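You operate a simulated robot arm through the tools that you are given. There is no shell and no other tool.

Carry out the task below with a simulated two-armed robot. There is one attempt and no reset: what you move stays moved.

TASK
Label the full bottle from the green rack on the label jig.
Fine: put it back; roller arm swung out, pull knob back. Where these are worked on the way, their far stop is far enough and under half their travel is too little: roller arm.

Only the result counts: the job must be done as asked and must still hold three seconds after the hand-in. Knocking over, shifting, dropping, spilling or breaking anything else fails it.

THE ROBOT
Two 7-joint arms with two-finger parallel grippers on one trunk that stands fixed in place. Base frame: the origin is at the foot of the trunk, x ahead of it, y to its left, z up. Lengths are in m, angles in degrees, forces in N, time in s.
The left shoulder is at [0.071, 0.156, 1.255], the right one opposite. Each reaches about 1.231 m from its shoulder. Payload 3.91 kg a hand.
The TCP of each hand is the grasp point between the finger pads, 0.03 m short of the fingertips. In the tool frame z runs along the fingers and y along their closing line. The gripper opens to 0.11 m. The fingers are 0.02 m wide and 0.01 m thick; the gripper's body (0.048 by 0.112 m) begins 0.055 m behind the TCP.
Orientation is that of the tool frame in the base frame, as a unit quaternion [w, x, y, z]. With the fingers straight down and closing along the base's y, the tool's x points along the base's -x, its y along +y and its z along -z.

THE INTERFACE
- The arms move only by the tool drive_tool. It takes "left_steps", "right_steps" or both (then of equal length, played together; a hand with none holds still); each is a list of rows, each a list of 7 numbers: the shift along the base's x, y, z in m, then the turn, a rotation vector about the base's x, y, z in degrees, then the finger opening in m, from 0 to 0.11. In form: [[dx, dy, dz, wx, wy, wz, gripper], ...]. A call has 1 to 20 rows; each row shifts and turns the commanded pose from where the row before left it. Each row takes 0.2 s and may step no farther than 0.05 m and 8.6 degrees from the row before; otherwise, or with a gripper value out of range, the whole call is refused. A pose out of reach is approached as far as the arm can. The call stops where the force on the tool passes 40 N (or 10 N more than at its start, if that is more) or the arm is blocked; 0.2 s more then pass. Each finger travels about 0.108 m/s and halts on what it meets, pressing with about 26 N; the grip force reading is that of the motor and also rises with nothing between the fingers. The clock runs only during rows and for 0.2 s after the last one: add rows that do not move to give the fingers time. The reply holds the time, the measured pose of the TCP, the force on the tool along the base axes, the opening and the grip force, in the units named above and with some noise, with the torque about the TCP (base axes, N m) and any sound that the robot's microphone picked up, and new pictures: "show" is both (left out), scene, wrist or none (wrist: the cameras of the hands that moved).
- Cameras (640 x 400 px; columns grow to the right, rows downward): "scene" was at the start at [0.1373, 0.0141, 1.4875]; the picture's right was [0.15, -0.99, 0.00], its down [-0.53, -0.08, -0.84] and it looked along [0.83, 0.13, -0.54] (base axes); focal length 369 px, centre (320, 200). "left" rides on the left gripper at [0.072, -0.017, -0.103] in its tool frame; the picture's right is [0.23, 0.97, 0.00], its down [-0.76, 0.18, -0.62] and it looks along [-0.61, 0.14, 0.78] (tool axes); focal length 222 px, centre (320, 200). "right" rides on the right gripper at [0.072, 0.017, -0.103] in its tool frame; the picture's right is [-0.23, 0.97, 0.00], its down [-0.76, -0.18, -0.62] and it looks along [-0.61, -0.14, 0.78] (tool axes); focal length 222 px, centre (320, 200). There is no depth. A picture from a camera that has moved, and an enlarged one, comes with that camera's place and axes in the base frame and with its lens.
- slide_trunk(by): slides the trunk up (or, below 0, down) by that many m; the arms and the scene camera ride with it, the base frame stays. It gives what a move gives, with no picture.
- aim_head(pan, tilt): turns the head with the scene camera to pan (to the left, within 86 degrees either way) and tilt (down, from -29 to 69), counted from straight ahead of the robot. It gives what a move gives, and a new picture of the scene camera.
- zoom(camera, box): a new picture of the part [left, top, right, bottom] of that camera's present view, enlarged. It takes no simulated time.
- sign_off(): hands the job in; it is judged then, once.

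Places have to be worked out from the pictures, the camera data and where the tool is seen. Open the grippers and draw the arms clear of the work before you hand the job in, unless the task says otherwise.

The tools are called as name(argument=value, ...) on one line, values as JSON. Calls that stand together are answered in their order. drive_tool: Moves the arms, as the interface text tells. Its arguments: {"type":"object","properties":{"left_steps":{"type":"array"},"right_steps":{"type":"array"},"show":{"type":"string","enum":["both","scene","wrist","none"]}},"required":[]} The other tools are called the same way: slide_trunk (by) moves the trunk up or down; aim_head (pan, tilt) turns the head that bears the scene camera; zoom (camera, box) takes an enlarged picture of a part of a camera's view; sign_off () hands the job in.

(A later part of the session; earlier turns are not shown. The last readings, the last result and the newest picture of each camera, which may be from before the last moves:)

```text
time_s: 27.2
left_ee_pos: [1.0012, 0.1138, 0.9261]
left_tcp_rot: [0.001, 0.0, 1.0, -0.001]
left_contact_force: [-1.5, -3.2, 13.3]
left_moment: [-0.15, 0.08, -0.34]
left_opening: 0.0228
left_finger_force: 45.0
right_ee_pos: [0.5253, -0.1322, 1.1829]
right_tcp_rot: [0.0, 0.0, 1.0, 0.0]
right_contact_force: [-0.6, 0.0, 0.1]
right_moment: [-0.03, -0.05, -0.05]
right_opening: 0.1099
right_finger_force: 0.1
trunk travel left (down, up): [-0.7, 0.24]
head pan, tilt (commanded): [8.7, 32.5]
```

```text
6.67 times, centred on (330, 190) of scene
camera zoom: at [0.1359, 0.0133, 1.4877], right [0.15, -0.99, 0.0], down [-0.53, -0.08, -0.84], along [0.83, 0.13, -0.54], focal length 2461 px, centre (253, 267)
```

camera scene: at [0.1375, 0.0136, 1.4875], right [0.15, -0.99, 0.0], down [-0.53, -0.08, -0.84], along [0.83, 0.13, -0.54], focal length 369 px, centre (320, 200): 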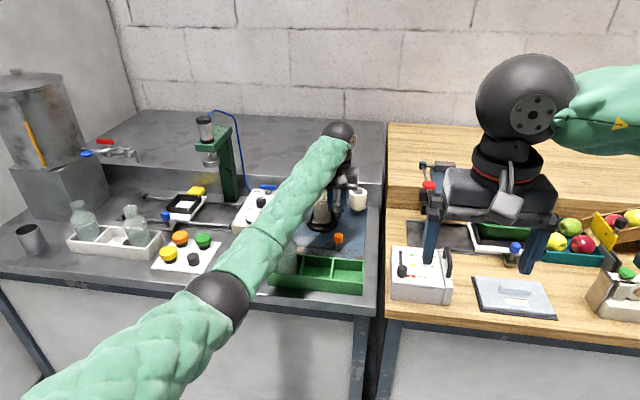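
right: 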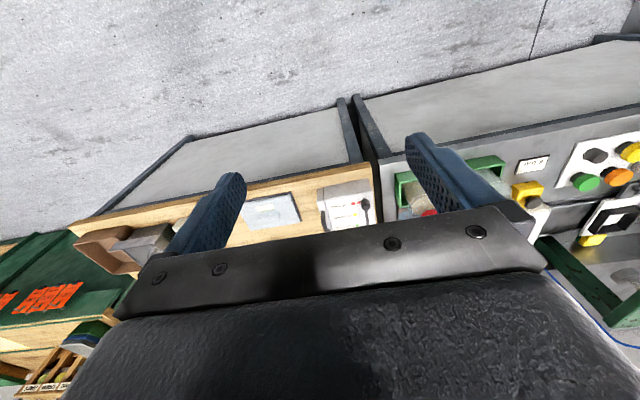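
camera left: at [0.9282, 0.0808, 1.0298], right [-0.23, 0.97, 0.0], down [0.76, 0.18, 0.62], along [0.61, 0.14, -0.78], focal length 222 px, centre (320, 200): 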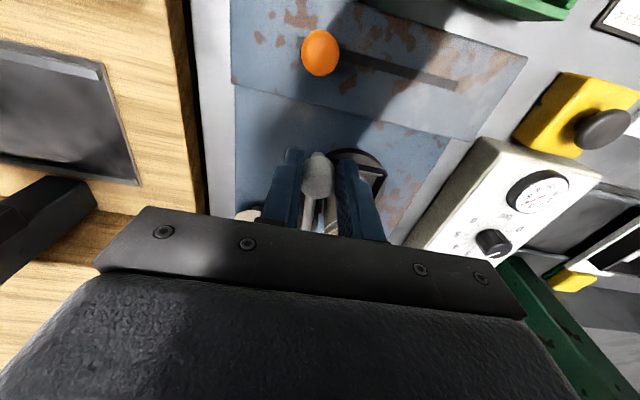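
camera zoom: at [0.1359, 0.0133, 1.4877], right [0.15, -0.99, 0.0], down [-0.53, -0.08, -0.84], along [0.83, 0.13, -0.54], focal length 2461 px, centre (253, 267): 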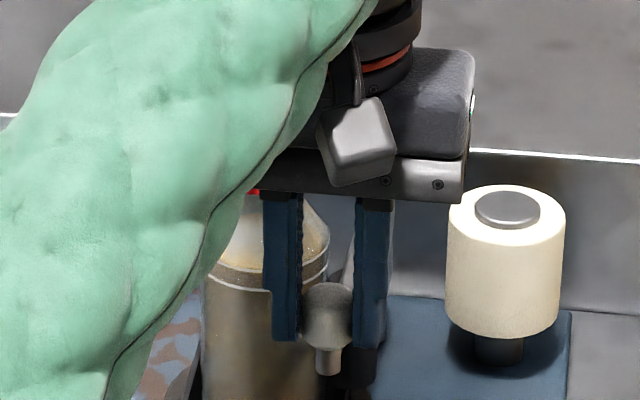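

Fy is still small but an upward force of 13 N has built up in z, probably the grip constraining height. I relax z by 1.5 mm and look again before pressing on.

drive_tool(left_steps=[[0, 0, 0.0015, 0, 0, 0, 0.015], [0, 0, 0, 0, 0, 0, 0.015]], show="both")

zoom(camera="scene", box=[300, 170, 360, 215])

```text
time_s: 27.8
left_ee_pos: [1.0004, 0.1127, 0.9265]
left_tcp_rot: [0.0, -0.001, 1.0, 0.0]
left_contact_force: [3.4, -3.4, 4.5]
left_moment: [-0.02, -0.71, 0.04]
left_opening: 0.0229
left_finger_force: 45.0
right_ee_pos: [0.5255, -0.1316, 1.1814]
right_tcp_rot: [-0.001, 0.0, 1.0, 0.0]
right_contact_force: [-0.4, -0.6, -0.3]
right_moment: [0.0, 0.0, -0.01]
right_opening: 0.1096
right_finger_force: 0.1
trunk travel left (down, up): [-0.7, 0.24]
head pan, tilt (commanded): [8.7, 32.5]
camera scene: at [0.1373, 0.0135, 1.4874], right [0.15, -0.99, 0.0], down [-0.53, -0.08, -0.84], along [0.83, 0.13, -0.54], focal length 369 px, centre (320, 200)
camera left: at [0.9276, 0.0964, 1.0298], right [-0.23, 0.97, 0.0], down [0.76, 0.18, 0.62], along [0.61, 0.14, -0.78], focal length 222 px, centre (320, 200)
```

scene: 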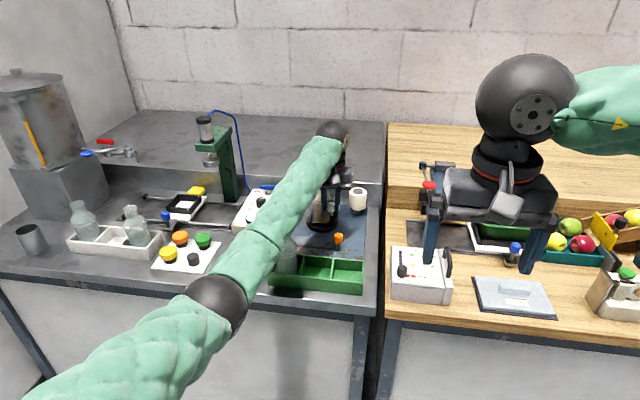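
left: 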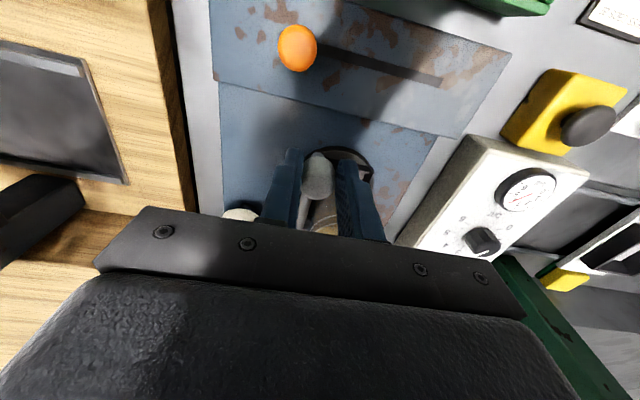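

```text
8.89 times, centred on (330, 192) of scene
camera zoom: at [0.1373, 0.0135, 1.4874], right [0.15, -0.99, 0.0], down [-0.53, -0.08, -0.84], along [0.83, 0.13, -0.54], focal length 3281 px, centre (231, 267)
```

zoom: 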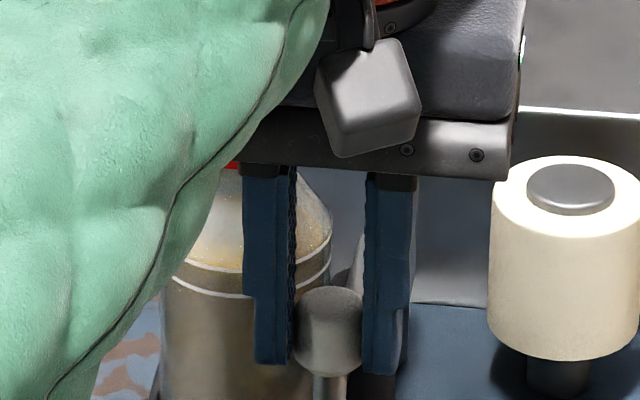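

Force relaxed. I continue pushing the handle +y in small steps to bring the roller firmly to the bottle or the stop.

drive_tool(left_steps=[[0.0003, 0.003, 0, 0, 0, 0, 0.015], [0.0004, 0.003, 0, 0, 0, 0, 0.015], [0, 0, 0, 0, 0, 0, 0.015]], show="none")

zoom(camera="left", box=[200, 80, 440, 230])

zoom(camera="scene", box=[290, 170, 350, 215])

```text
time_s: 28.6
left_ee_pos: [1.0015, 0.1156, 0.9264]
left_tcp_rot: [-0.001, 0.001, 1.0, 0.0]
left_contact_force: [-9.7, -37.0, -1.0]
left_moment: [-1.25, 0.53, -0.58]
left_opening: 0.0225
left_finger_force: 45.0
right_ee_pos: [0.5249, -0.1341, 1.1819]
right_tcp_rot: [0.0, 0.0, 1.0, 0.001]
right_contact_force: [-0.3, -0.5, -0.8]
right_moment: [0.0, -0.01, 0.03]
right_opening: 0.1102
right_finger_force: 0.0
trunk travel left (down, up): [-0.7, 0.24]
head pan, tilt (commanded): [8.7, 32.5]
```

```text
2.67 times, centred on (320, 155) of left
camera zoom: at [0.9277, 0.0982, 1.0299], right [-0.22, 0.97, 0.0], down [0.76, 0.18, 0.62], along [0.61, 0.14, -0.78], focal length 592 px, centre (320, 320)
```

zoom: 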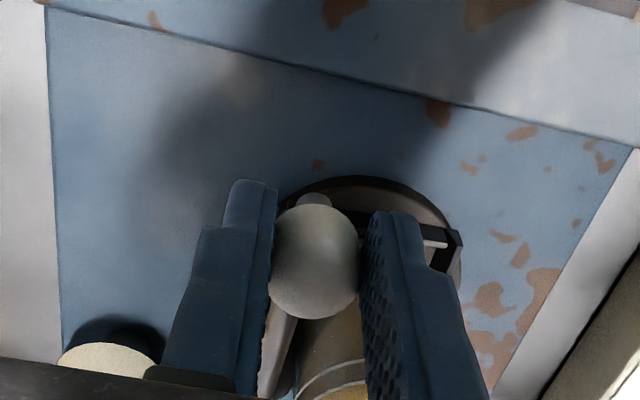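

```text
8.89 times, centred on (320, 192) of scene
camera zoom: at [0.1367, 0.0101, 1.4875], right [0.15, -0.99, 0.0], down [-0.53, -0.08, -0.84], along [0.83, 0.13, -0.54], focal length 3281 px, centre (320, 267)
```

zoom: 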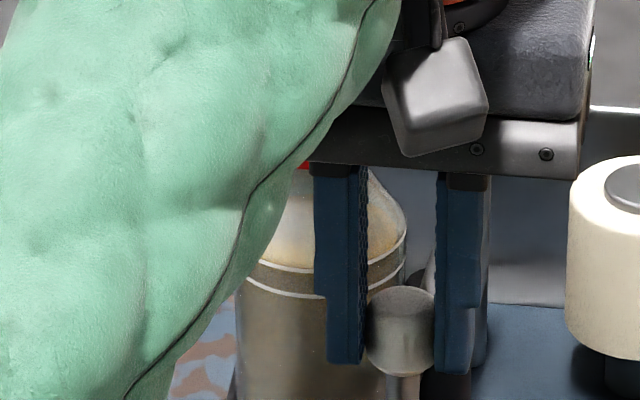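

A firm stop is reached (Fy −37 N) at handle y≈0.1156, about 30° of swing. I back off 3.5 mm to unload, then open the fingers to see whether the arm stays.

drive_tool(left_steps=[[0, -0.003, 0, 0, 0, 0, 0.015], [0, 0, 0, 0, 0, 0, 0.015], [0, 0, 0, 0, 0, 0, 0.03], [0, 0, 0, 0, 0, 0, 0.05], [0, 0, 0, 0, 0, 0, 0.05]])

zoom(camera="left", box=[200, 80, 440, 230])

zoom(camera="scene", box=[290, 170, 350, 215])

```text
time_s: 29.8
left_ee_pos: [1.0013, 0.1183, 0.9265]
left_tcp_rot: [0.001, -0.001, 1.0, 0.0]
left_contact_force: [1.0, 0.8, 0.2]
left_moment: [-0.02, 0.02, 0.0]
left_opening: 0.0503
left_finger_force: 0.0
right_ee_pos: [0.5265, -0.1313, 1.1819]
right_tcp_rot: [0.0, 0.001, 1.0, 0.0]
right_contact_force: [-0.3, -0.4, -0.2]
right_moment: [-0.04, 0.0, 0.02]
right_opening: 0.1101
right_finger_force: 0.0
trunk travel left (down, up): [-0.7, 0.24]
head pan, tilt (commanded): [8.7, 32.5]
camera scene: at [0.1375, 0.014, 1.4875], right [0.15, -0.99, 0.0], down [-0.53, -0.08, -0.84], along [0.83, 0.13, -0.54], focal length 369 px, centre (320, 200)
camera left: at [0.9284, 0.1007, 1.0298], right [-0.23, 0.97, 0.0], down [0.76, 0.18, 0.62], along [0.61, 0.14, -0.78], focal length 222 px, centre (320, 200)
```

scene: 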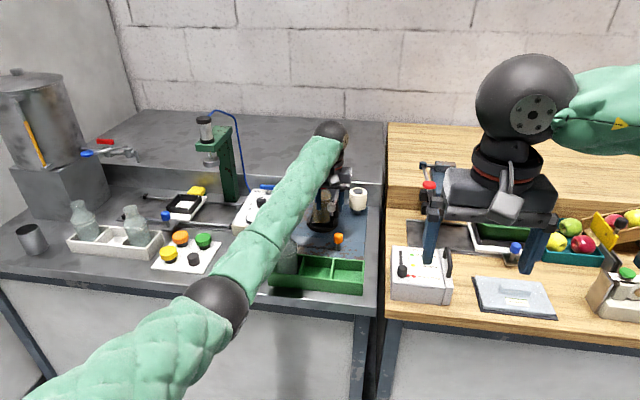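
left: 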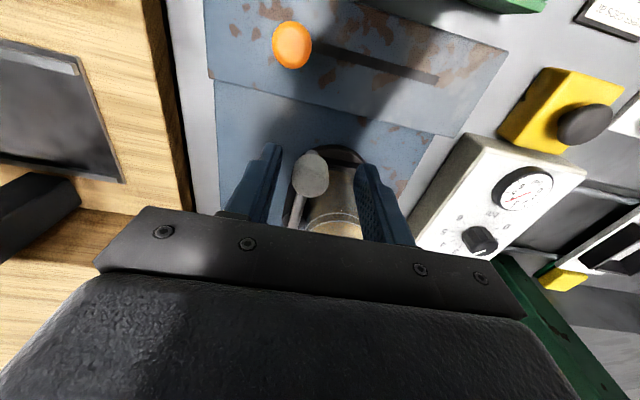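

```text
2.67 times, centred on (320, 155) of left
camera zoom: at [0.9284, 0.1007, 1.0298], right [-0.23, 0.97, 0.0], down [0.76, 0.18, 0.62], along [0.61, 0.14, -0.78], focal length 592 px, centre (320, 320)
```

zoom: 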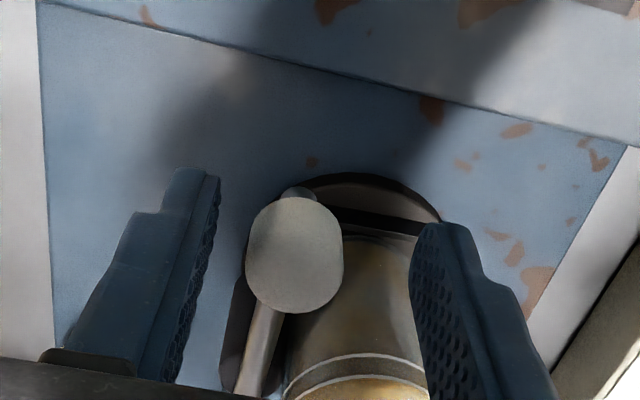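

```text
8.89 times, centred on (320, 192) of scene
camera zoom: at [0.1375, 0.014, 1.4875], right [0.15, -0.99, 0.0], down [-0.53, -0.08, -0.84], along [0.83, 0.13, -0.54], focal length 3281 px, centre (320, 267)
```

zoom: 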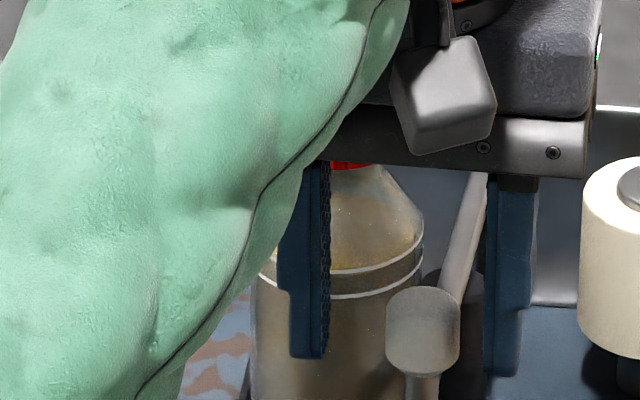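

The arm seems to stay. I raise the hand clear and look at the jig.

drive_tool(left_steps=[[0, 0, 0.02, 0, 0, 0, 0.05], [0, 0, 0.03, 0, 0, 0, 0.05], [0, 0, 0.03, 0, 0, 0, 0.05], [0, 0, 0.03, 0, 0, 0, 0.06], [-0.04, 0.01, 0.01, 0, 0, 0, 0.07], [-0.04, 0.01, 0.0, 0, 0, 0, 0.085], [0, 0, 0, 0, 0, 0, 0.085]])

zoom(camera="left", box=[200, 60, 440, 230])

zoom(camera="scene", box=[290, 170, 370, 230])

```text
time_s: 31.4
left_ee_pos: [0.9208, 0.1328, 1.0504]
left_tcp_rot: [-0.002, 0.0, 1.0, 0.0]
left_contact_force: [-0.8, 0.4, 0.6]
left_moment: [0.01, 0.03, 0.03]
left_opening: 0.0854
left_finger_force: 0.1
right_ee_pos: [0.5272, -0.1325, 1.1808]
right_tcp_rot: [-0.001, 0.0, 1.0, 0.0]
right_contact_force: [-0.4, 0.7, -0.9]
right_moment: [0.0, 0.04, -0.03]
right_opening: 0.1099
right_finger_force: 0.2
trunk travel left (down, up): [-0.7, 0.24]
head pan, tilt (commanded): [8.7, 32.5]
camera scene: at [0.1383, 0.0129, 1.4873], right [0.15, -0.99, 0.0], down [-0.53, -0.08, -0.84], along [0.83, 0.13, -0.54], focal length 369 px, centre (320, 200)
camera left: at [0.8477, 0.1148, 1.1529], right [-0.23, 0.97, 0.0], down [0.76, 0.18, 0.62], along [0.61, 0.14, -0.78], focal length 222 px, centre (320, 200)
```

scene: 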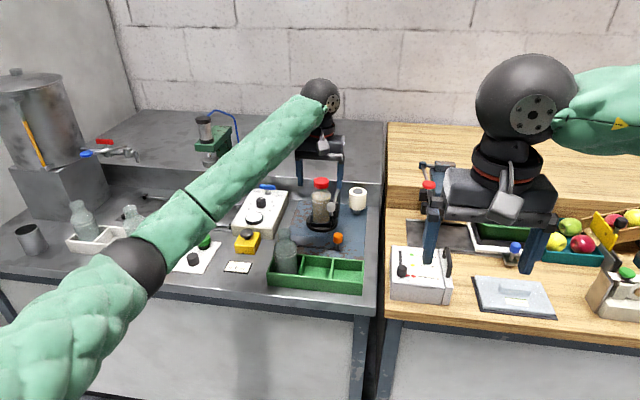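
left: 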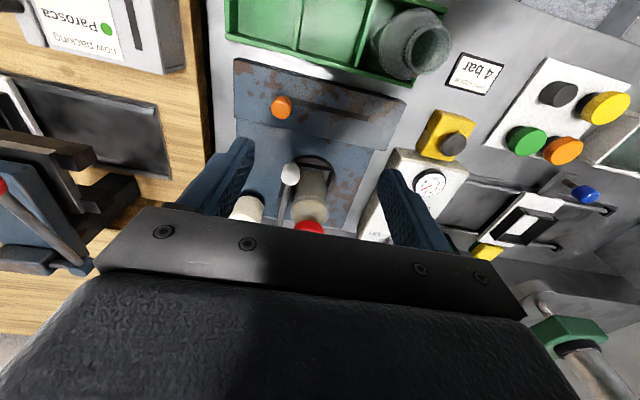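

```text
2.35 times, centred on (320, 145) of left
camera zoom: at [0.8477, 0.1148, 1.1529], right [-0.23, 0.97, 0.0], down [0.76, 0.18, 0.62], along [0.61, 0.14, -0.78], focal length 523 px, centre (320, 329)
```

zoom: 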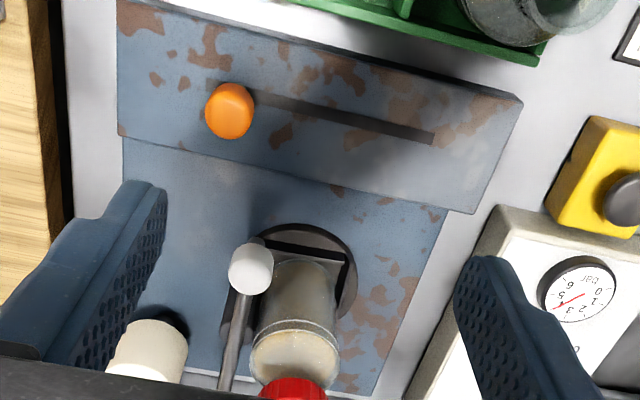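

```text
6.67 times, centred on (330, 200) of scene
camera zoom: at [0.1383, 0.0129, 1.4873], right [0.15, -0.99, 0.0], down [-0.53, -0.08, -0.84], along [0.83, 0.13, -0.54], focal length 2461 px, centre (253, 200)
```

zoom: 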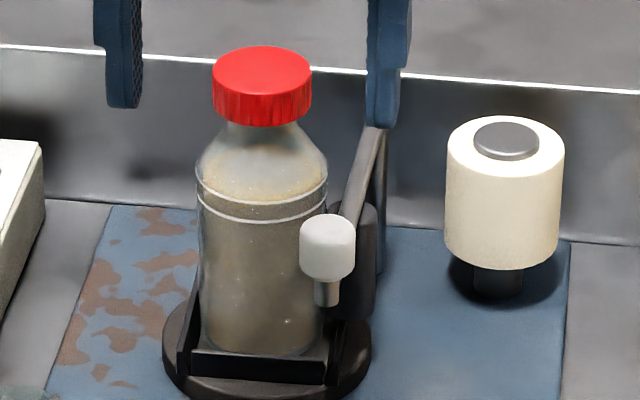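

The roller rests against the bottle and the arm stays put. Next the orange knob at ≈(0.945, 0.088, 0.845), slot running to y≈0.215. I move the hand above it.

drive_tool(left_steps=[[0.012, -0.024, -0.02, 0, 0, 0, 0.085], [0.012, -0.024, -0.03, 0, 0, 0, 0.085], [0, 0, -0.04, 0, 0, 0, 0.085], [0, 0, 0, 0, 0, 0, 0.085]])

zoom(camera="left", box=[200, 60, 440, 230])

zoom(camera="scene", box=[290, 170, 380, 260])

```text
time_s: 32.4
left_ee_pos: [0.9452, 0.085, 0.9613]
left_tcp_rot: [0.0, -0.001, 1.0, 0.001]
left_contact_force: [-0.2, -0.2, -0.6]
left_moment: [0.03, -0.03, -0.04]
left_opening: 0.0848
left_finger_force: 0.1
right_ee_pos: [0.5259, -0.1319, 1.1814]
right_tcp_rot: [0.0, 0.0, 1.0, 0.0]
right_contact_force: [0.1, -0.2, 0.1]
right_moment: [-0.02, 0.02, -0.01]
right_opening: 0.1099
right_finger_force: 0.1
trunk travel left (down, up): [-0.7, 0.24]
head pan, tilt (commanded): [8.7, 32.5]
camera scene: at [0.1373, 0.013, 1.4875], right [0.15, -0.99, 0.0], down [-0.53, -0.08, -0.84], along [0.83, 0.13, -0.54], focal length 369 px, centre (320, 200)
camera left: at [0.8723, 0.068, 1.0644], right [-0.23, 0.97, 0.0], down [0.76, 0.18, 0.62], along [0.61, 0.14, -0.78], focal length 222 px, centre (320, 200)
```

scene: 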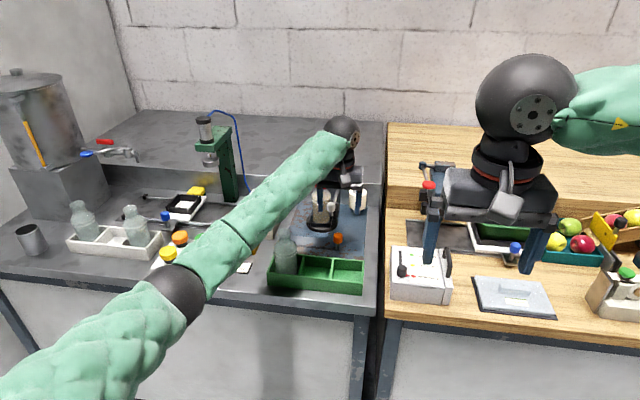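
left: 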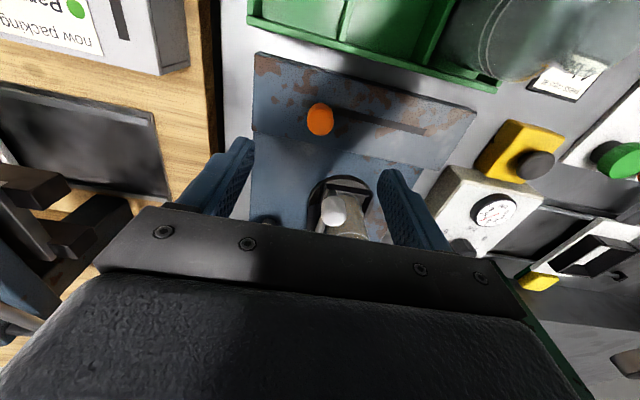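

```text
2.35 times, centred on (320, 145) of left
camera zoom: at [0.8723, 0.068, 1.0644], right [-0.23, 0.97, 0.0], down [0.76, 0.18, 0.62], along [0.61, 0.14, -0.78], focal length 523 px, centre (320, 329)
```

zoom: 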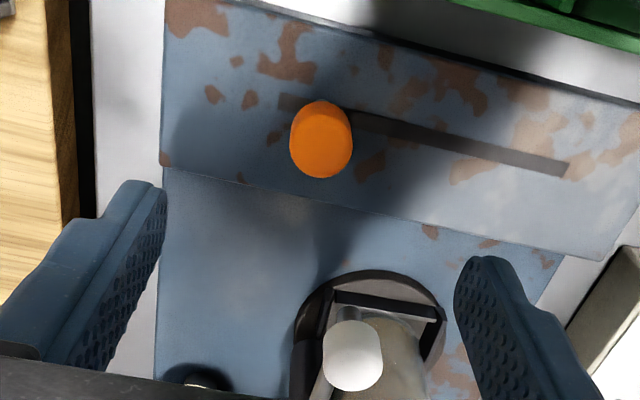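

```text
4.44 times, centred on (335, 215) of scene
camera zoom: at [0.1373, 0.013, 1.4875], right [0.15, -0.99, 0.0], down [-0.53, -0.08, -0.84], along [0.83, 0.13, -0.54], focal length 1640 px, centre (253, 133)
```

zoom: 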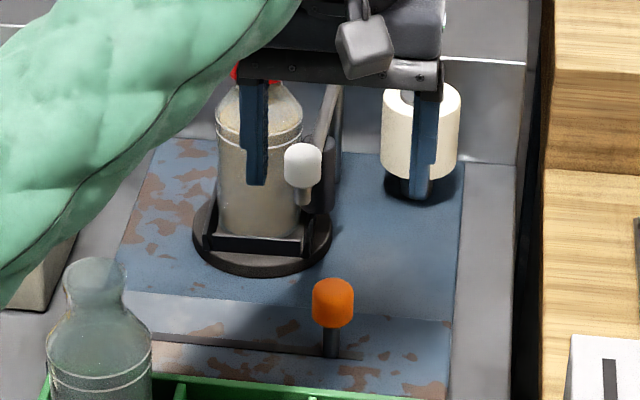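

The knob is right below the TCP (offset <2 mm), top z≈0.856. I descend with fingers straddling it and close.

drive_tool(left_steps=[[0, 0, -0.03, 0, 0, 0, 0.085], [0, 0, -0.03, 0, 0, 0, 0.085], [0, 0, -0.03, 0, 0, 0, 0.085], [0, 0, -0.018, 0, 0, 0, 0.085], [0, 0, 0, 0, 0, 0, 0.05], [0, 0, 0, 0, 0, 0, 0.015], [0, 0, 0, 0, 0, 0, 0.015], [0, 0, 0, 0, 0, 0, 0.015]])

zoom(camera="left", box=[200, 60, 440, 230])

zoom(camera="scene", box=[290, 170, 380, 260])

```text
time_s: 34.2
left_ee_pos: [0.947, 0.0886, 0.85]
left_tcp_rot: [0.0, 0.0, 1.0, 0.001]
left_contact_force: [-1.1, 0.1, -0.2]
left_moment: [0.0, -0.07, 0.04]
left_opening: 0.025
left_finger_force: 44.9
right_ee_pos: [0.526, -0.1316, 1.1819]
right_tcp_rot: [0.0, 0.0, 1.0, 0.0]
right_contact_force: [-0.4, -1.0, 0.7]
right_moment: [-0.02, 0.05, 0.01]
right_opening: 0.1102
right_finger_force: 0.1
trunk travel left (down, up): [-0.7, 0.24]
head pan, tilt (commanded): [8.7, 32.5]
camera scene: at [0.1374, 0.0139, 1.4874], right [0.15, -0.99, 0.0], down [-0.53, -0.08, -0.84], along [0.83, 0.13, -0.54], focal length 369 px, centre (320, 200)
camera left: at [0.8735, 0.0712, 0.9526], right [-0.23, 0.97, 0.0], down [0.76, 0.18, 0.62], along [0.61, 0.14, -0.78], focal length 222 px, centre (320, 200)
```

scene: 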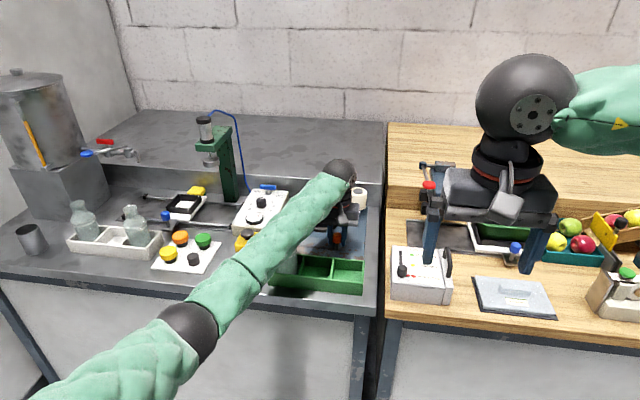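
left: 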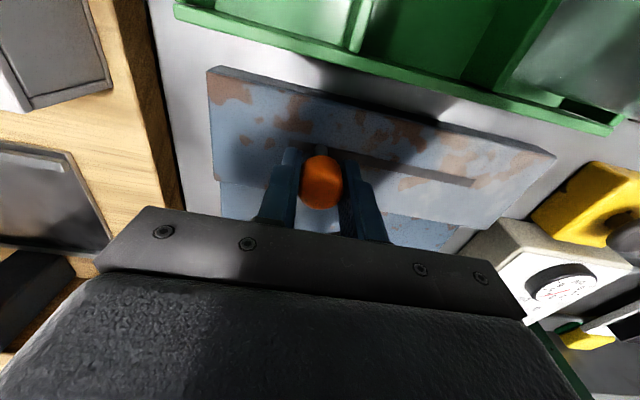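

```text
2.35 times, centred on (320, 145) of left
camera zoom: at [0.8735, 0.0712, 0.9526], right [-0.23, 0.97, 0.0], down [0.76, 0.18, 0.62], along [0.61, 0.14, -0.78], focal length 523 px, centre (320, 329)
```

zoom: 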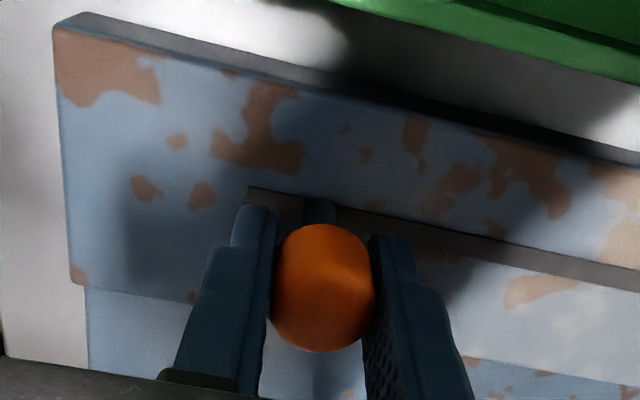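

```text
4.44 times, centred on (335, 215) of scene
camera zoom: at [0.1374, 0.0139, 1.4874], right [0.15, -0.99, 0.0], down [-0.53, -0.08, -0.84], along [0.83, 0.13, -0.54], focal length 1640 px, centre (253, 133)
```

zoom: 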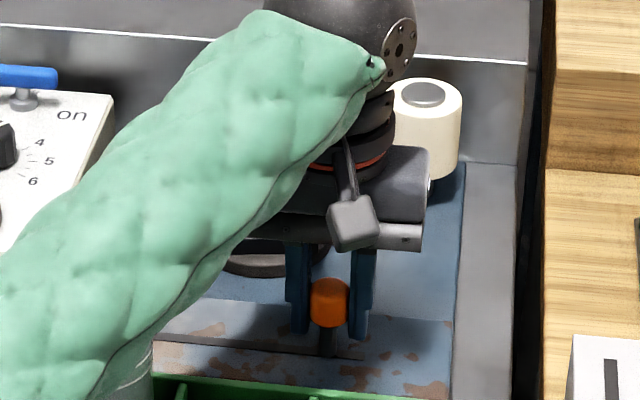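

Knob gripped (0.025 m), no side forces. I pull it +y along the slot, first 3 cm.

drive_tool(left_steps=[[0, 0.008, 0, 0, 0, 0, 0.015], [0, 0.011, 0, 0, 0, 0, 0.015], [0, 0.011, 0, 0, 0, 0, 0.015], [0, 0, 0, 0, 0, 0, 0.015]])

zoom(camera="scene", box=[290, 170, 380, 260])

zoom(camera="left", box=[200, 60, 440, 230])

```text
time_s: 35.2
left_ee_pos: [0.9462, 0.1187, 0.8495]
left_tcp_rot: [0.001, -0.001, 1.0, 0.0]
left_contact_force: [-1.2, -0.4, -1.3]
left_moment: [0.07, -0.38, 0.01]
left_opening: 0.0251
left_finger_force: 44.5
right_ee_pos: [0.5268, -0.1306, 1.1831]
right_tcp_rot: [-0.001, -0.001, 1.0, 0.0]
right_contact_force: [0.3, -0.8, 0.0]
right_moment: [-0.03, 0.01, 0.02]
right_opening: 0.11
right_finger_force: 0.0
trunk travel left (down, up): [-0.7, 0.24]
head pan, tilt (commanded): [8.7, 32.5]
camera scene: at [0.1375, 0.0137, 1.4874], right [0.15, -0.99, 0.0], down [-0.53, -0.08, -0.84], along [0.83, 0.13, -0.54], focal length 369 px, centre (320, 200)
camera left: at [0.8735, 0.1014, 0.9526], right [-0.23, 0.97, 0.0], down [0.76, 0.18, 0.62], along [0.61, 0.14, -0.78], focal length 222 px, centre (320, 200)
```

scene: 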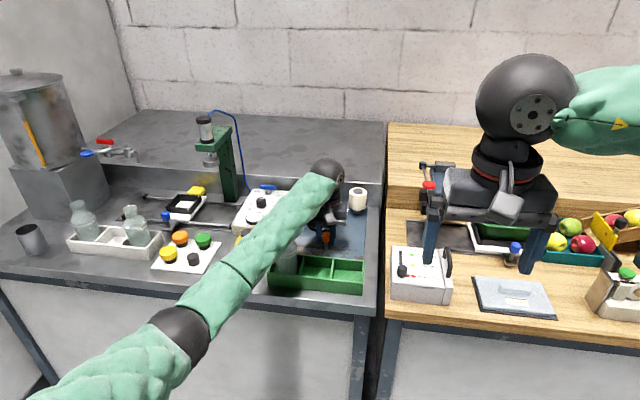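
left: 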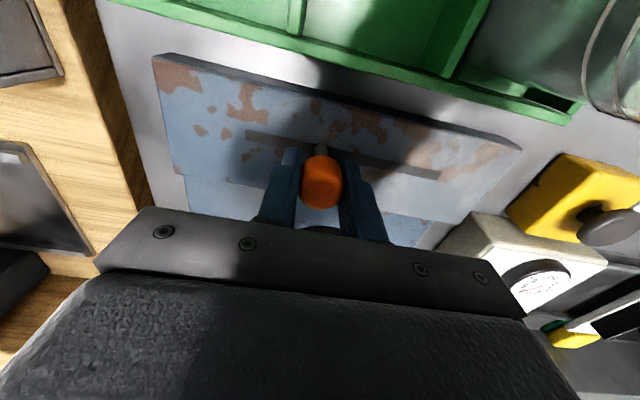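

```text
4.44 times, centred on (335, 215) of scene
camera zoom: at [0.1375, 0.0137, 1.4874], right [0.15, -0.99, 0.0], down [-0.53, -0.08, -0.84], along [0.83, 0.13, -0.54], focal length 1640 px, centre (253, 133)
```

zoom: 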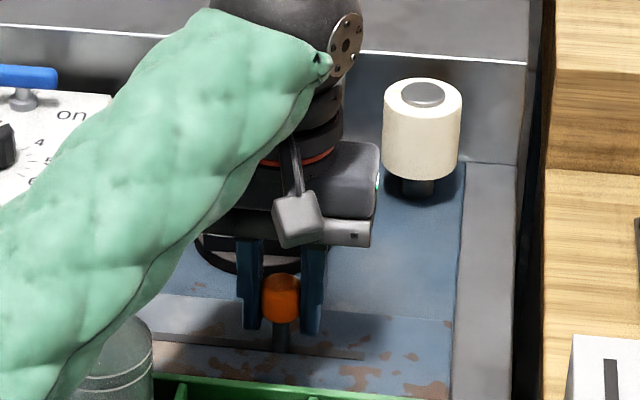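

```text
2.35 times, centred on (320, 145) of left
camera zoom: at [0.8735, 0.1014, 0.9526], right [-0.23, 0.97, 0.0], down [0.76, 0.18, 0.62], along [0.61, 0.14, -0.78], focal length 523 px, centre (320, 329)
```

zoom: 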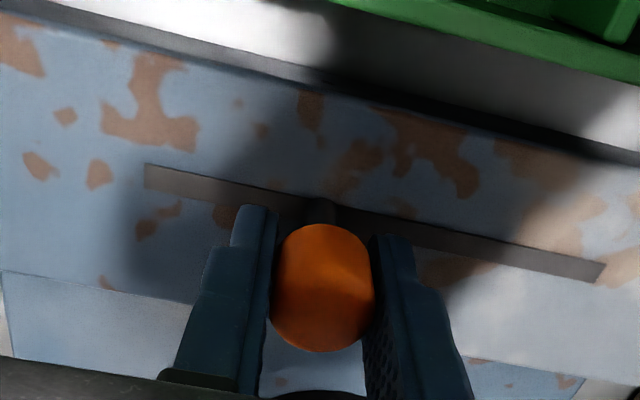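

The knob slides easily. I keep pulling toward the slot's far end.

drive_tool(left_steps=[[0, 0.011, 0, 0, 0, 0, 0.015], [0, 0.011, 0, 0, 0, 0, 0.015], [0, 0.011, 0, 0, 0, 0, 0.015], [0, 0.011, 0, 0, 0, 0, 0.015], [0, 0, 0, 0, 0, 0, 0.015]])

zoom(camera="left", box=[200, 60, 440, 230])

zoom(camera="scene", box=[290, 170, 380, 260])

```text
time_s: 36.4
left_ee_pos: [0.9471, 0.1622, 0.8498]
left_tcp_rot: [0.001, -0.001, 1.0, -0.001]
left_contact_force: [6.3, 1.5, 3.1]
left_moment: [0.14, -0.15, -0.02]
left_opening: 0.0251
left_finger_force: 44.8
right_ee_pos: [0.5256, -0.1318, 1.1812]
right_tcp_rot: [0.0, -0.001, 1.0, 0.0]
right_contact_force: [-0.3, -0.2, -0.9]
right_moment: [0.0, -0.01, 0.0]
right_opening: 0.1098
right_finger_force: 0.0
trunk travel left (down, up): [-0.7, 0.24]
head pan, tilt (commanded): [8.7, 32.5]
camera scene: at [0.1376, 0.0137, 1.4875], right [0.15, -0.99, 0.0], down [-0.53, -0.08, -0.84], along [0.83, 0.13, -0.54], focal length 369 px, centre (320, 200)
camera left: at [0.8735, 0.1451, 0.9526], right [-0.23, 0.97, 0.0], down [0.76, 0.18, 0.62], along [0.61, 0.14, -0.78], focal length 222 px, centre (320, 200)
```

scene: 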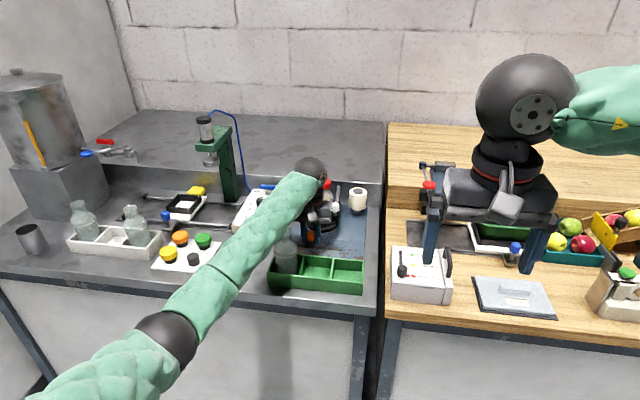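
left: 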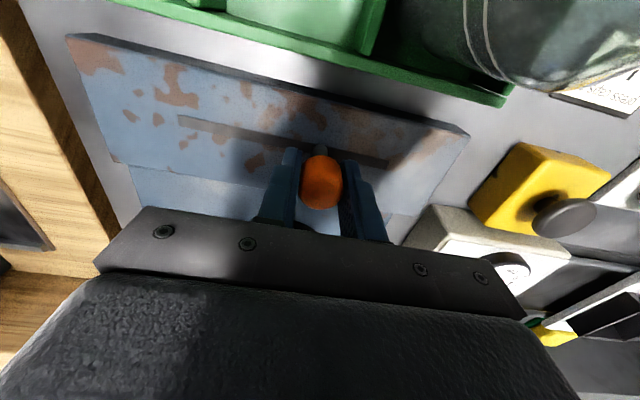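

```text
2.35 times, centred on (320, 145) of left
camera zoom: at [0.8735, 0.1451, 0.9526], right [-0.23, 0.97, 0.0], down [0.76, 0.18, 0.62], along [0.61, 0.14, -0.78], focal length 523 px, centre (320, 329)
```

zoom: 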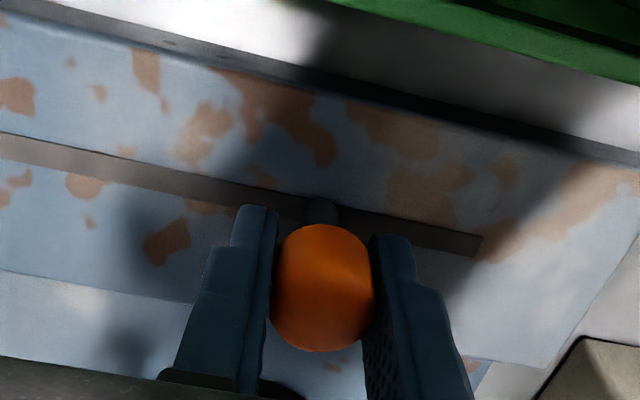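

```text
4.44 times, centred on (335, 215) of scene
camera zoom: at [0.1376, 0.0137, 1.4875], right [0.15, -0.99, 0.0], down [-0.53, -0.08, -0.84], along [0.83, 0.13, -0.54], focal length 1640 px, centre (253, 133)
```

zoom: 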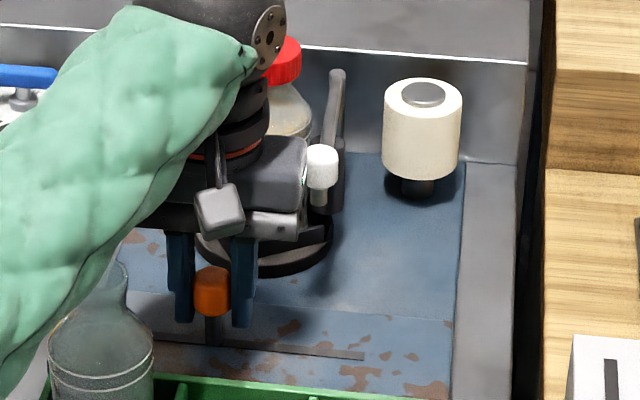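

Knob is at y≈0.162; the turntable seems to be turning (the roller has been nudged back slightly by the bottle but is still well in). I continue to the far stop.

drive_tool(left_steps=[[0, 0.01, 0, 0, 0, 0, 0.015], [0, 0.01, 0, 0, 0, 0, 0.015], [0, 0.006, 0, 0, 0, 0, 0.015], [0, 0, 0, 0, 0, 0, 0.015]])

zoom(camera="left", box=[200, 60, 440, 230])

zoom(camera="scene", box=[290, 170, 380, 260])

```text
time_s: 37.4
left_ee_pos: [0.9464, 0.1872, 0.8504]
left_tcp_rot: [0.001, 0.0, 1.0, 0.0]
left_contact_force: [18.3, -0.7, 13.0]
left_moment: [-0.01, -0.2, -0.03]
left_opening: 0.0252
left_finger_force: 45.5
right_ee_pos: [0.526, -0.1315, 1.181]
right_tcp_rot: [-0.001, 0.001, 1.0, 0.0]
right_contact_force: [-0.2, 0.0, -0.3]
right_moment: [0.0, 0.02, 0.02]
right_opening: 0.1103
right_finger_force: 0.1
trunk travel left (down, up): [-0.7, 0.24]
head pan, tilt (commanded): [8.7, 32.5]
camera scene: at [0.1378, 0.0135, 1.4875], right [0.15, -0.99, 0.0], down [-0.53, -0.08, -0.84], along [0.83, 0.13, -0.54], focal length 369 px, centre (320, 200)
camera left: at [0.8732, 0.1697, 0.9524], right [-0.23, 0.97, 0.0], down [0.76, 0.18, 0.62], along [0.61, 0.14, -0.78], focal length 222 px, centre (320, 200)
```

scene: 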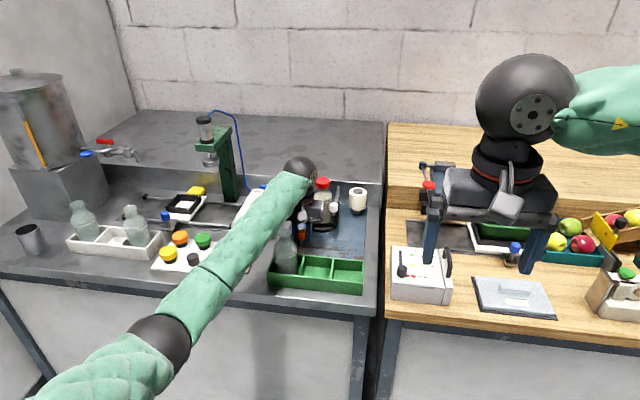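
left: 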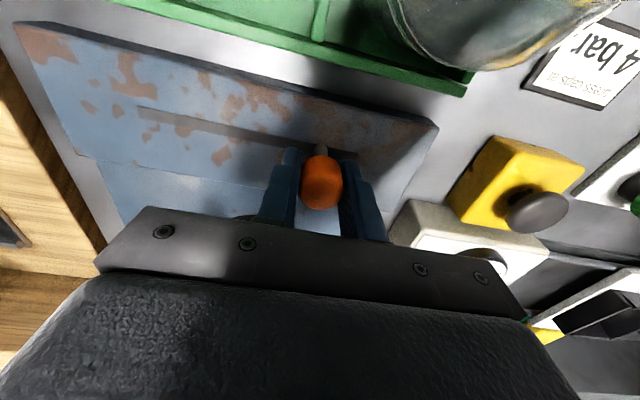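

```text
2.35 times, centred on (320, 145) of left
camera zoom: at [0.8732, 0.1697, 0.9524], right [-0.23, 0.97, 0.0], down [0.76, 0.18, 0.62], along [0.61, 0.14, -0.78], focal length 523 px, centre (320, 329)
```

zoom: 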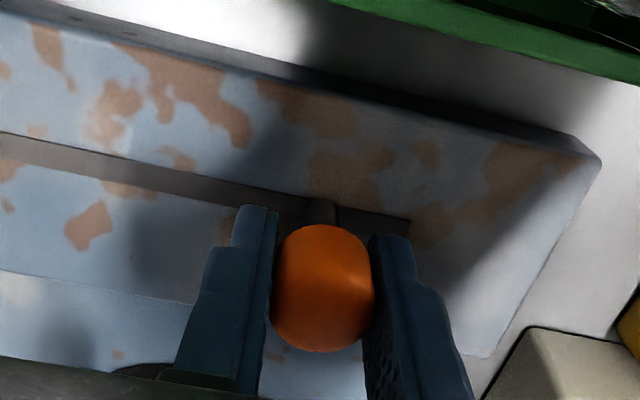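

```text
4.44 times, centred on (335, 215) of scene
camera zoom: at [0.1378, 0.0135, 1.4875], right [0.15, -0.99, 0.0], down [-0.53, -0.08, -0.84], along [0.83, 0.13, -0.54], focal length 1640 px, centre (253, 133)
```

zoom: 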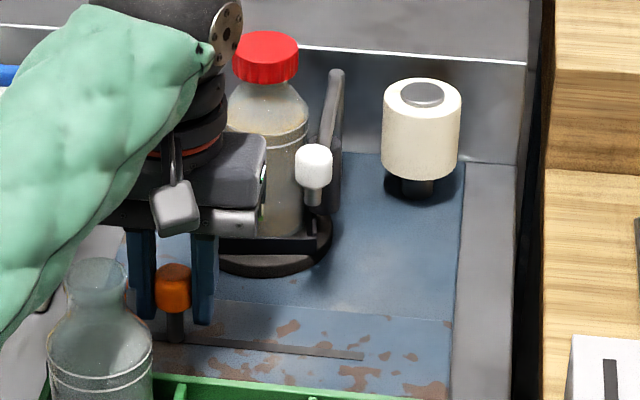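

Nearly there; side force Fx=18 N says the slot drifts slightly toward +x. I correct x by +2 mm and z by +1 mm and continue to the stop.

drive_tool(left_steps=[[0.002, 0.002, 0.001, 0, 0, 0, 0.015], [0.0003, 0.006, 0, 0, 0, 0, 0.015], [0, 0, 0, 0, 0, 0, 0.015]], show="none")

zoom(camera="left", box=[200, 60, 440, 230])

zoom(camera="scene", box=[290, 170, 380, 260])

```text
time_s: 38.2
left_ee_pos: [0.946, 0.195, 0.8497]
left_tcp_rot: [-0.001, 0.0, 1.0, 0.0]
left_contact_force: [-3.8, -3.7, 7.8]
left_moment: [-0.14, 0.21, -0.07]
left_opening: 0.0252
left_finger_force: 44.9
right_ee_pos: [0.5259, -0.132, 1.182]
right_tcp_rot: [0.0, 0.0, 1.0, 0.0]
right_contact_force: [-0.3, 0.3, 0.0]
right_moment: [-0.03, 0.02, 0.0]
right_opening: 0.1099
right_finger_force: 0.1
trunk travel left (down, up): [-0.7, 0.24]
head pan, tilt (commanded): [8.7, 32.5]
```

```text
2.35 times, centred on (320, 145) of left
camera zoom: at [0.8735, 0.1779, 0.9526], right [-0.23, 0.97, 0.0], down [0.76, 0.18, 0.62], along [0.61, 0.14, -0.78], focal length 523 px, centre (320, 329)
```

zoom: 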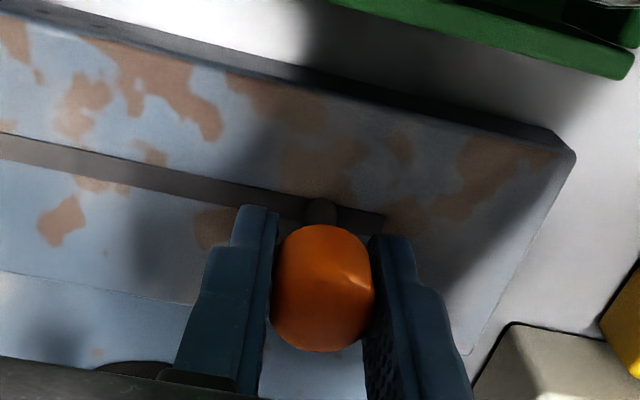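

```text
4.44 times, centred on (335, 215) of scene
camera zoom: at [0.1363, 0.0133, 1.4875], right [0.15, -0.99, 0.0], down [-0.53, -0.08, -0.84], along [0.83, 0.13, -0.54], focal length 1640 px, centre (253, 133)
```

zoom: 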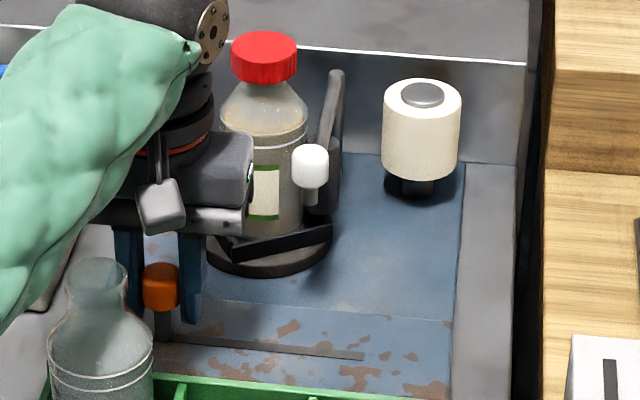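

A label has appeared on the bottle and the nest has turned — the pull works. I push on a bit to feel the end stop.

drive_tool(left_steps=[[0, 0.004, 0, 0, 0, 0, 0.015], [0, 0.003, 0, 0, 0, 0, 0.015], [0, 0, 0, 0, 0, 0, 0.015]], show="none")

zoom(camera="left", box=[200, 60, 440, 230])

zoom(camera="scene", box=[290, 170, 380, 260])

```text
time_s: 38.9
left_ee_pos: [0.947, 0.1957, 0.8497]
left_tcp_rot: [0.0, 0.003, 1.0, -0.004]
left_contact_force: [5.5, -29.7, 2.3]
left_moment: [-0.14, 0.8, 0.11]
left_opening: 0.0254
left_finger_force: 44.8
right_ee_pos: [0.526, -0.1307, 1.1816]
right_tcp_rot: [0.0, -0.002, 1.0, 0.0]
right_contact_force: [-0.1, 1.2, -0.3]
right_moment: [-0.08, 0.02, -0.03]
right_opening: 0.1101
right_finger_force: 0.0
trunk travel left (down, up): [-0.7, 0.24]
head pan, tilt (commanded): [8.7, 32.5]
stopped in row 3 (left hand): the force on the tool passed its limit at 42 N (the readings are from after the stop); the commanded pose is now the measured one
```

```text
2.35 times, centred on (320, 145) of left
camera zoom: at [0.8734, 0.1797, 0.9526], right [-0.22, 0.98, -0.01], down [0.76, 0.18, 0.62], along [0.61, 0.13, -0.78], focal length 523 px, centre (320, 329)
```

zoom: 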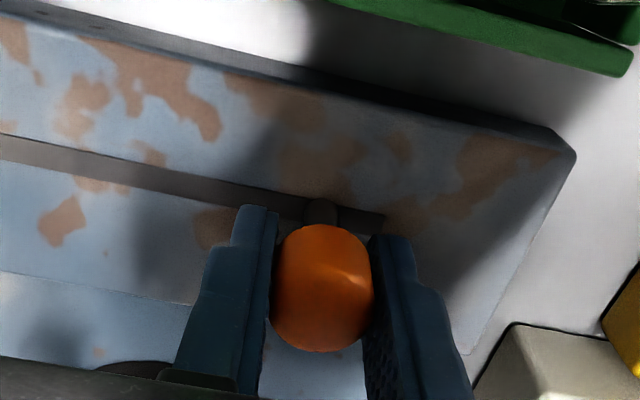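

```text
4.44 times, centred on (335, 215) of scene
camera zoom: at [0.1378, 0.0126, 1.4875], right [0.15, -0.99, 0.0], down [-0.53, -0.08, -0.84], along [0.83, 0.13, -0.54], focal length 1640 px, centre (253, 133)
```

zoom: 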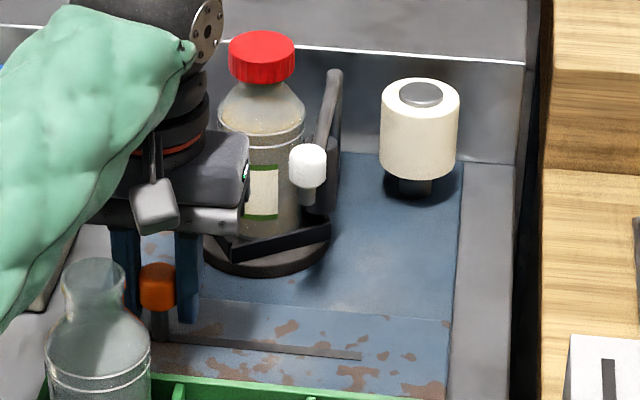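

End stop reached (knob at y≈0.196, ~107 mm travel) and the label is on. Now I slide the knob back along the slot, correcting the tiny wrist twist.

drive_tool(left_steps=[[0, -0.006, 0, 0.2, 0, 0.15, 0.015], [-0.0002, -0.01, 0, 0.2, 0, 0.15, 0.015], [-0.0002, -0.01, 0, 0, 0, 0, 0.015], [-0.0002, -0.01, 0, 0, 0, 0, 0.015], [-0.0002, -0.01, 0, 0, 0, 0, 0.015], [0, 0, 0, 0, 0, 0, 0.015]], show="none")

zoom(camera="scene", box=[290, 170, 380, 260])

zoom(camera="left", box=[200, 60, 440, 230])

```text
time_s: 40.3
left_ee_pos: [0.9468, 0.1536, 0.85]
left_tcp_rot: [0.001, 0.0, 1.0, 0.002]
left_contact_force: [-0.3, -1.7, 11.0]
left_moment: [0.06, -0.14, 0.09]
left_opening: 0.0253
left_finger_force: 44.8
right_ee_pos: [0.5256, -0.1314, 1.1832]
right_tcp_rot: [0.0, 0.0, 1.0, 0.0]
right_contact_force: [-0.2, -0.3, -0.1]
right_moment: [0.04, 0.01, -0.01]
right_opening: 0.1098
right_finger_force: 0.1
trunk travel left (down, up): [-0.7, 0.24]
head pan, tilt (commanded): [8.7, 32.5]
```

```text
4.44 times, centred on (335, 215) of scene
camera zoom: at [0.1363, 0.0138, 1.4876], right [0.15, -0.99, 0.0], down [-0.53, -0.08, -0.84], along [0.83, 0.13, -0.54], focal length 1640 px, centre (253, 133)
```

zoom: 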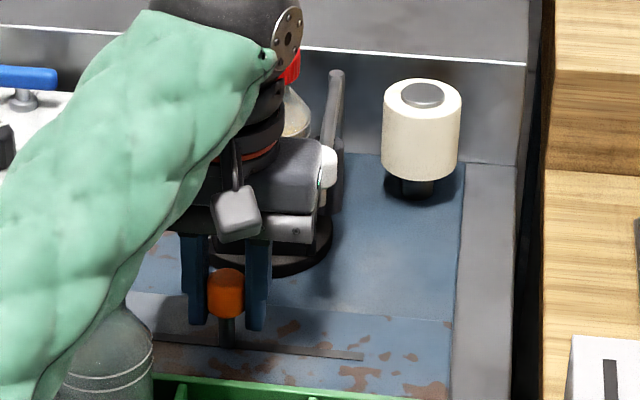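

```text
2.35 times, centred on (320, 145) of left
camera zoom: at [0.8736, 0.1358, 0.9525], right [-0.23, 0.97, 0.0], down [0.76, 0.18, 0.62], along [0.61, 0.15, -0.78], focal length 523 px, centre (320, 329)
```

zoom: 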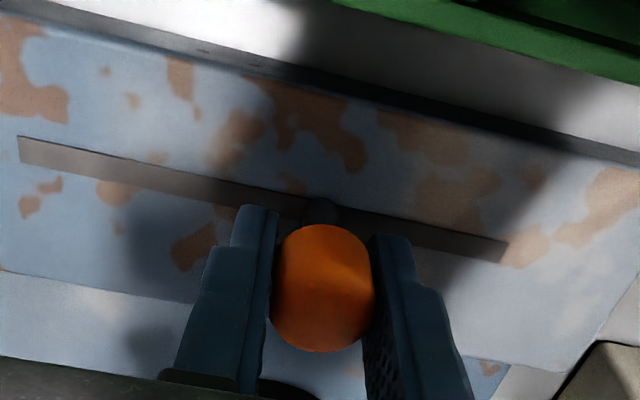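

Moving back smoothly. I continue to the start position.

drive_tool(left_steps=[[-0.0002, -0.01, 0.001, 0, 0, 0, 0.015], [-0.0002, -0.01, 0, 0, 0, 0, 0.015], [-0.0002, -0.01, 0, 0, 0, 0, 0.015], [-0.0002, -0.01, 0, 0, 0, 0, 0.015], [-0.0002, -0.01, 0, 0, 0, 0, 0.015], [-0.0002, -0.01, 0, 0, 0, 0, 0.015], [0, 0, 0, 0, 0, 0, 0.015]], show="none")

zoom(camera="scene", box=[290, 170, 380, 260])

zoom(camera="left", box=[200, 60, 440, 230])

```text
time_s: 41.9
left_ee_pos: [0.9473, 0.0935, 0.8497]
left_tcp_rot: [0.0, -0.002, 1.0, 0.002]
left_contact_force: [24.7, -1.1, 7.4]
left_moment: [-0.02, -0.43, 0.03]
left_opening: 0.025
left_finger_force: 45.1
right_ee_pos: [0.5275, -0.1305, 1.1816]
right_tcp_rot: [-0.001, 0.0, 1.0, 0.001]
right_contact_force: [-0.7, 0.3, 0.5]
right_moment: [-0.01, 0.03, -0.01]
right_opening: 0.1099
right_finger_force: 0.1
trunk travel left (down, up): [-0.7, 0.24]
head pan, tilt (commanded): [8.7, 32.5]
```

```text
4.44 times, centred on (335, 215) of scene
camera zoom: at [0.1388, 0.0138, 1.4874], right [0.15, -0.99, 0.0], down [-0.53, -0.08, -0.84], along [0.83, 0.13, -0.54], focal length 1640 px, centre (253, 133)
```

zoom: 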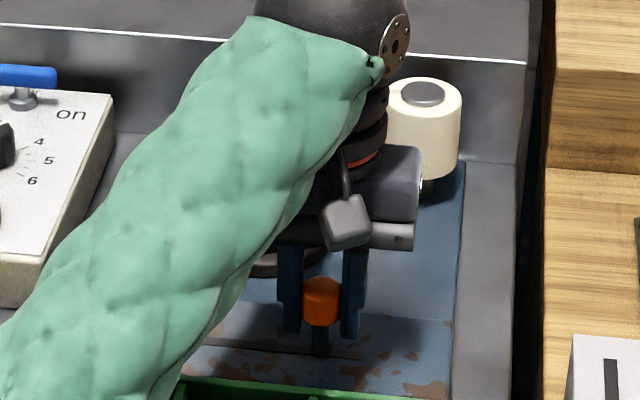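

```text
2.35 times, centred on (320, 145) of left
camera zoom: at [0.8736, 0.0755, 0.9525], right [-0.23, 0.97, 0.0], down [0.76, 0.18, 0.62], along [0.61, 0.15, -0.78], focal length 523 px, centre (320, 329)
```

zoom: 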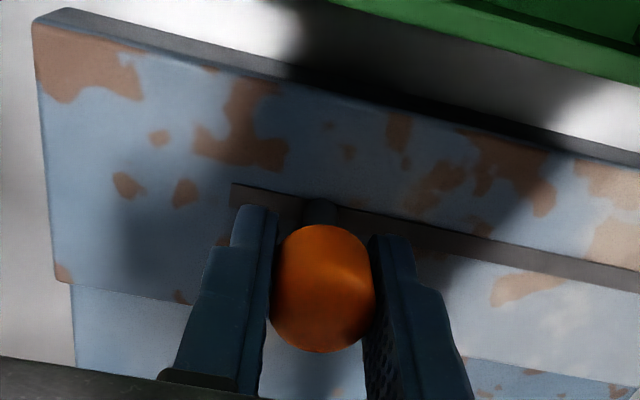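

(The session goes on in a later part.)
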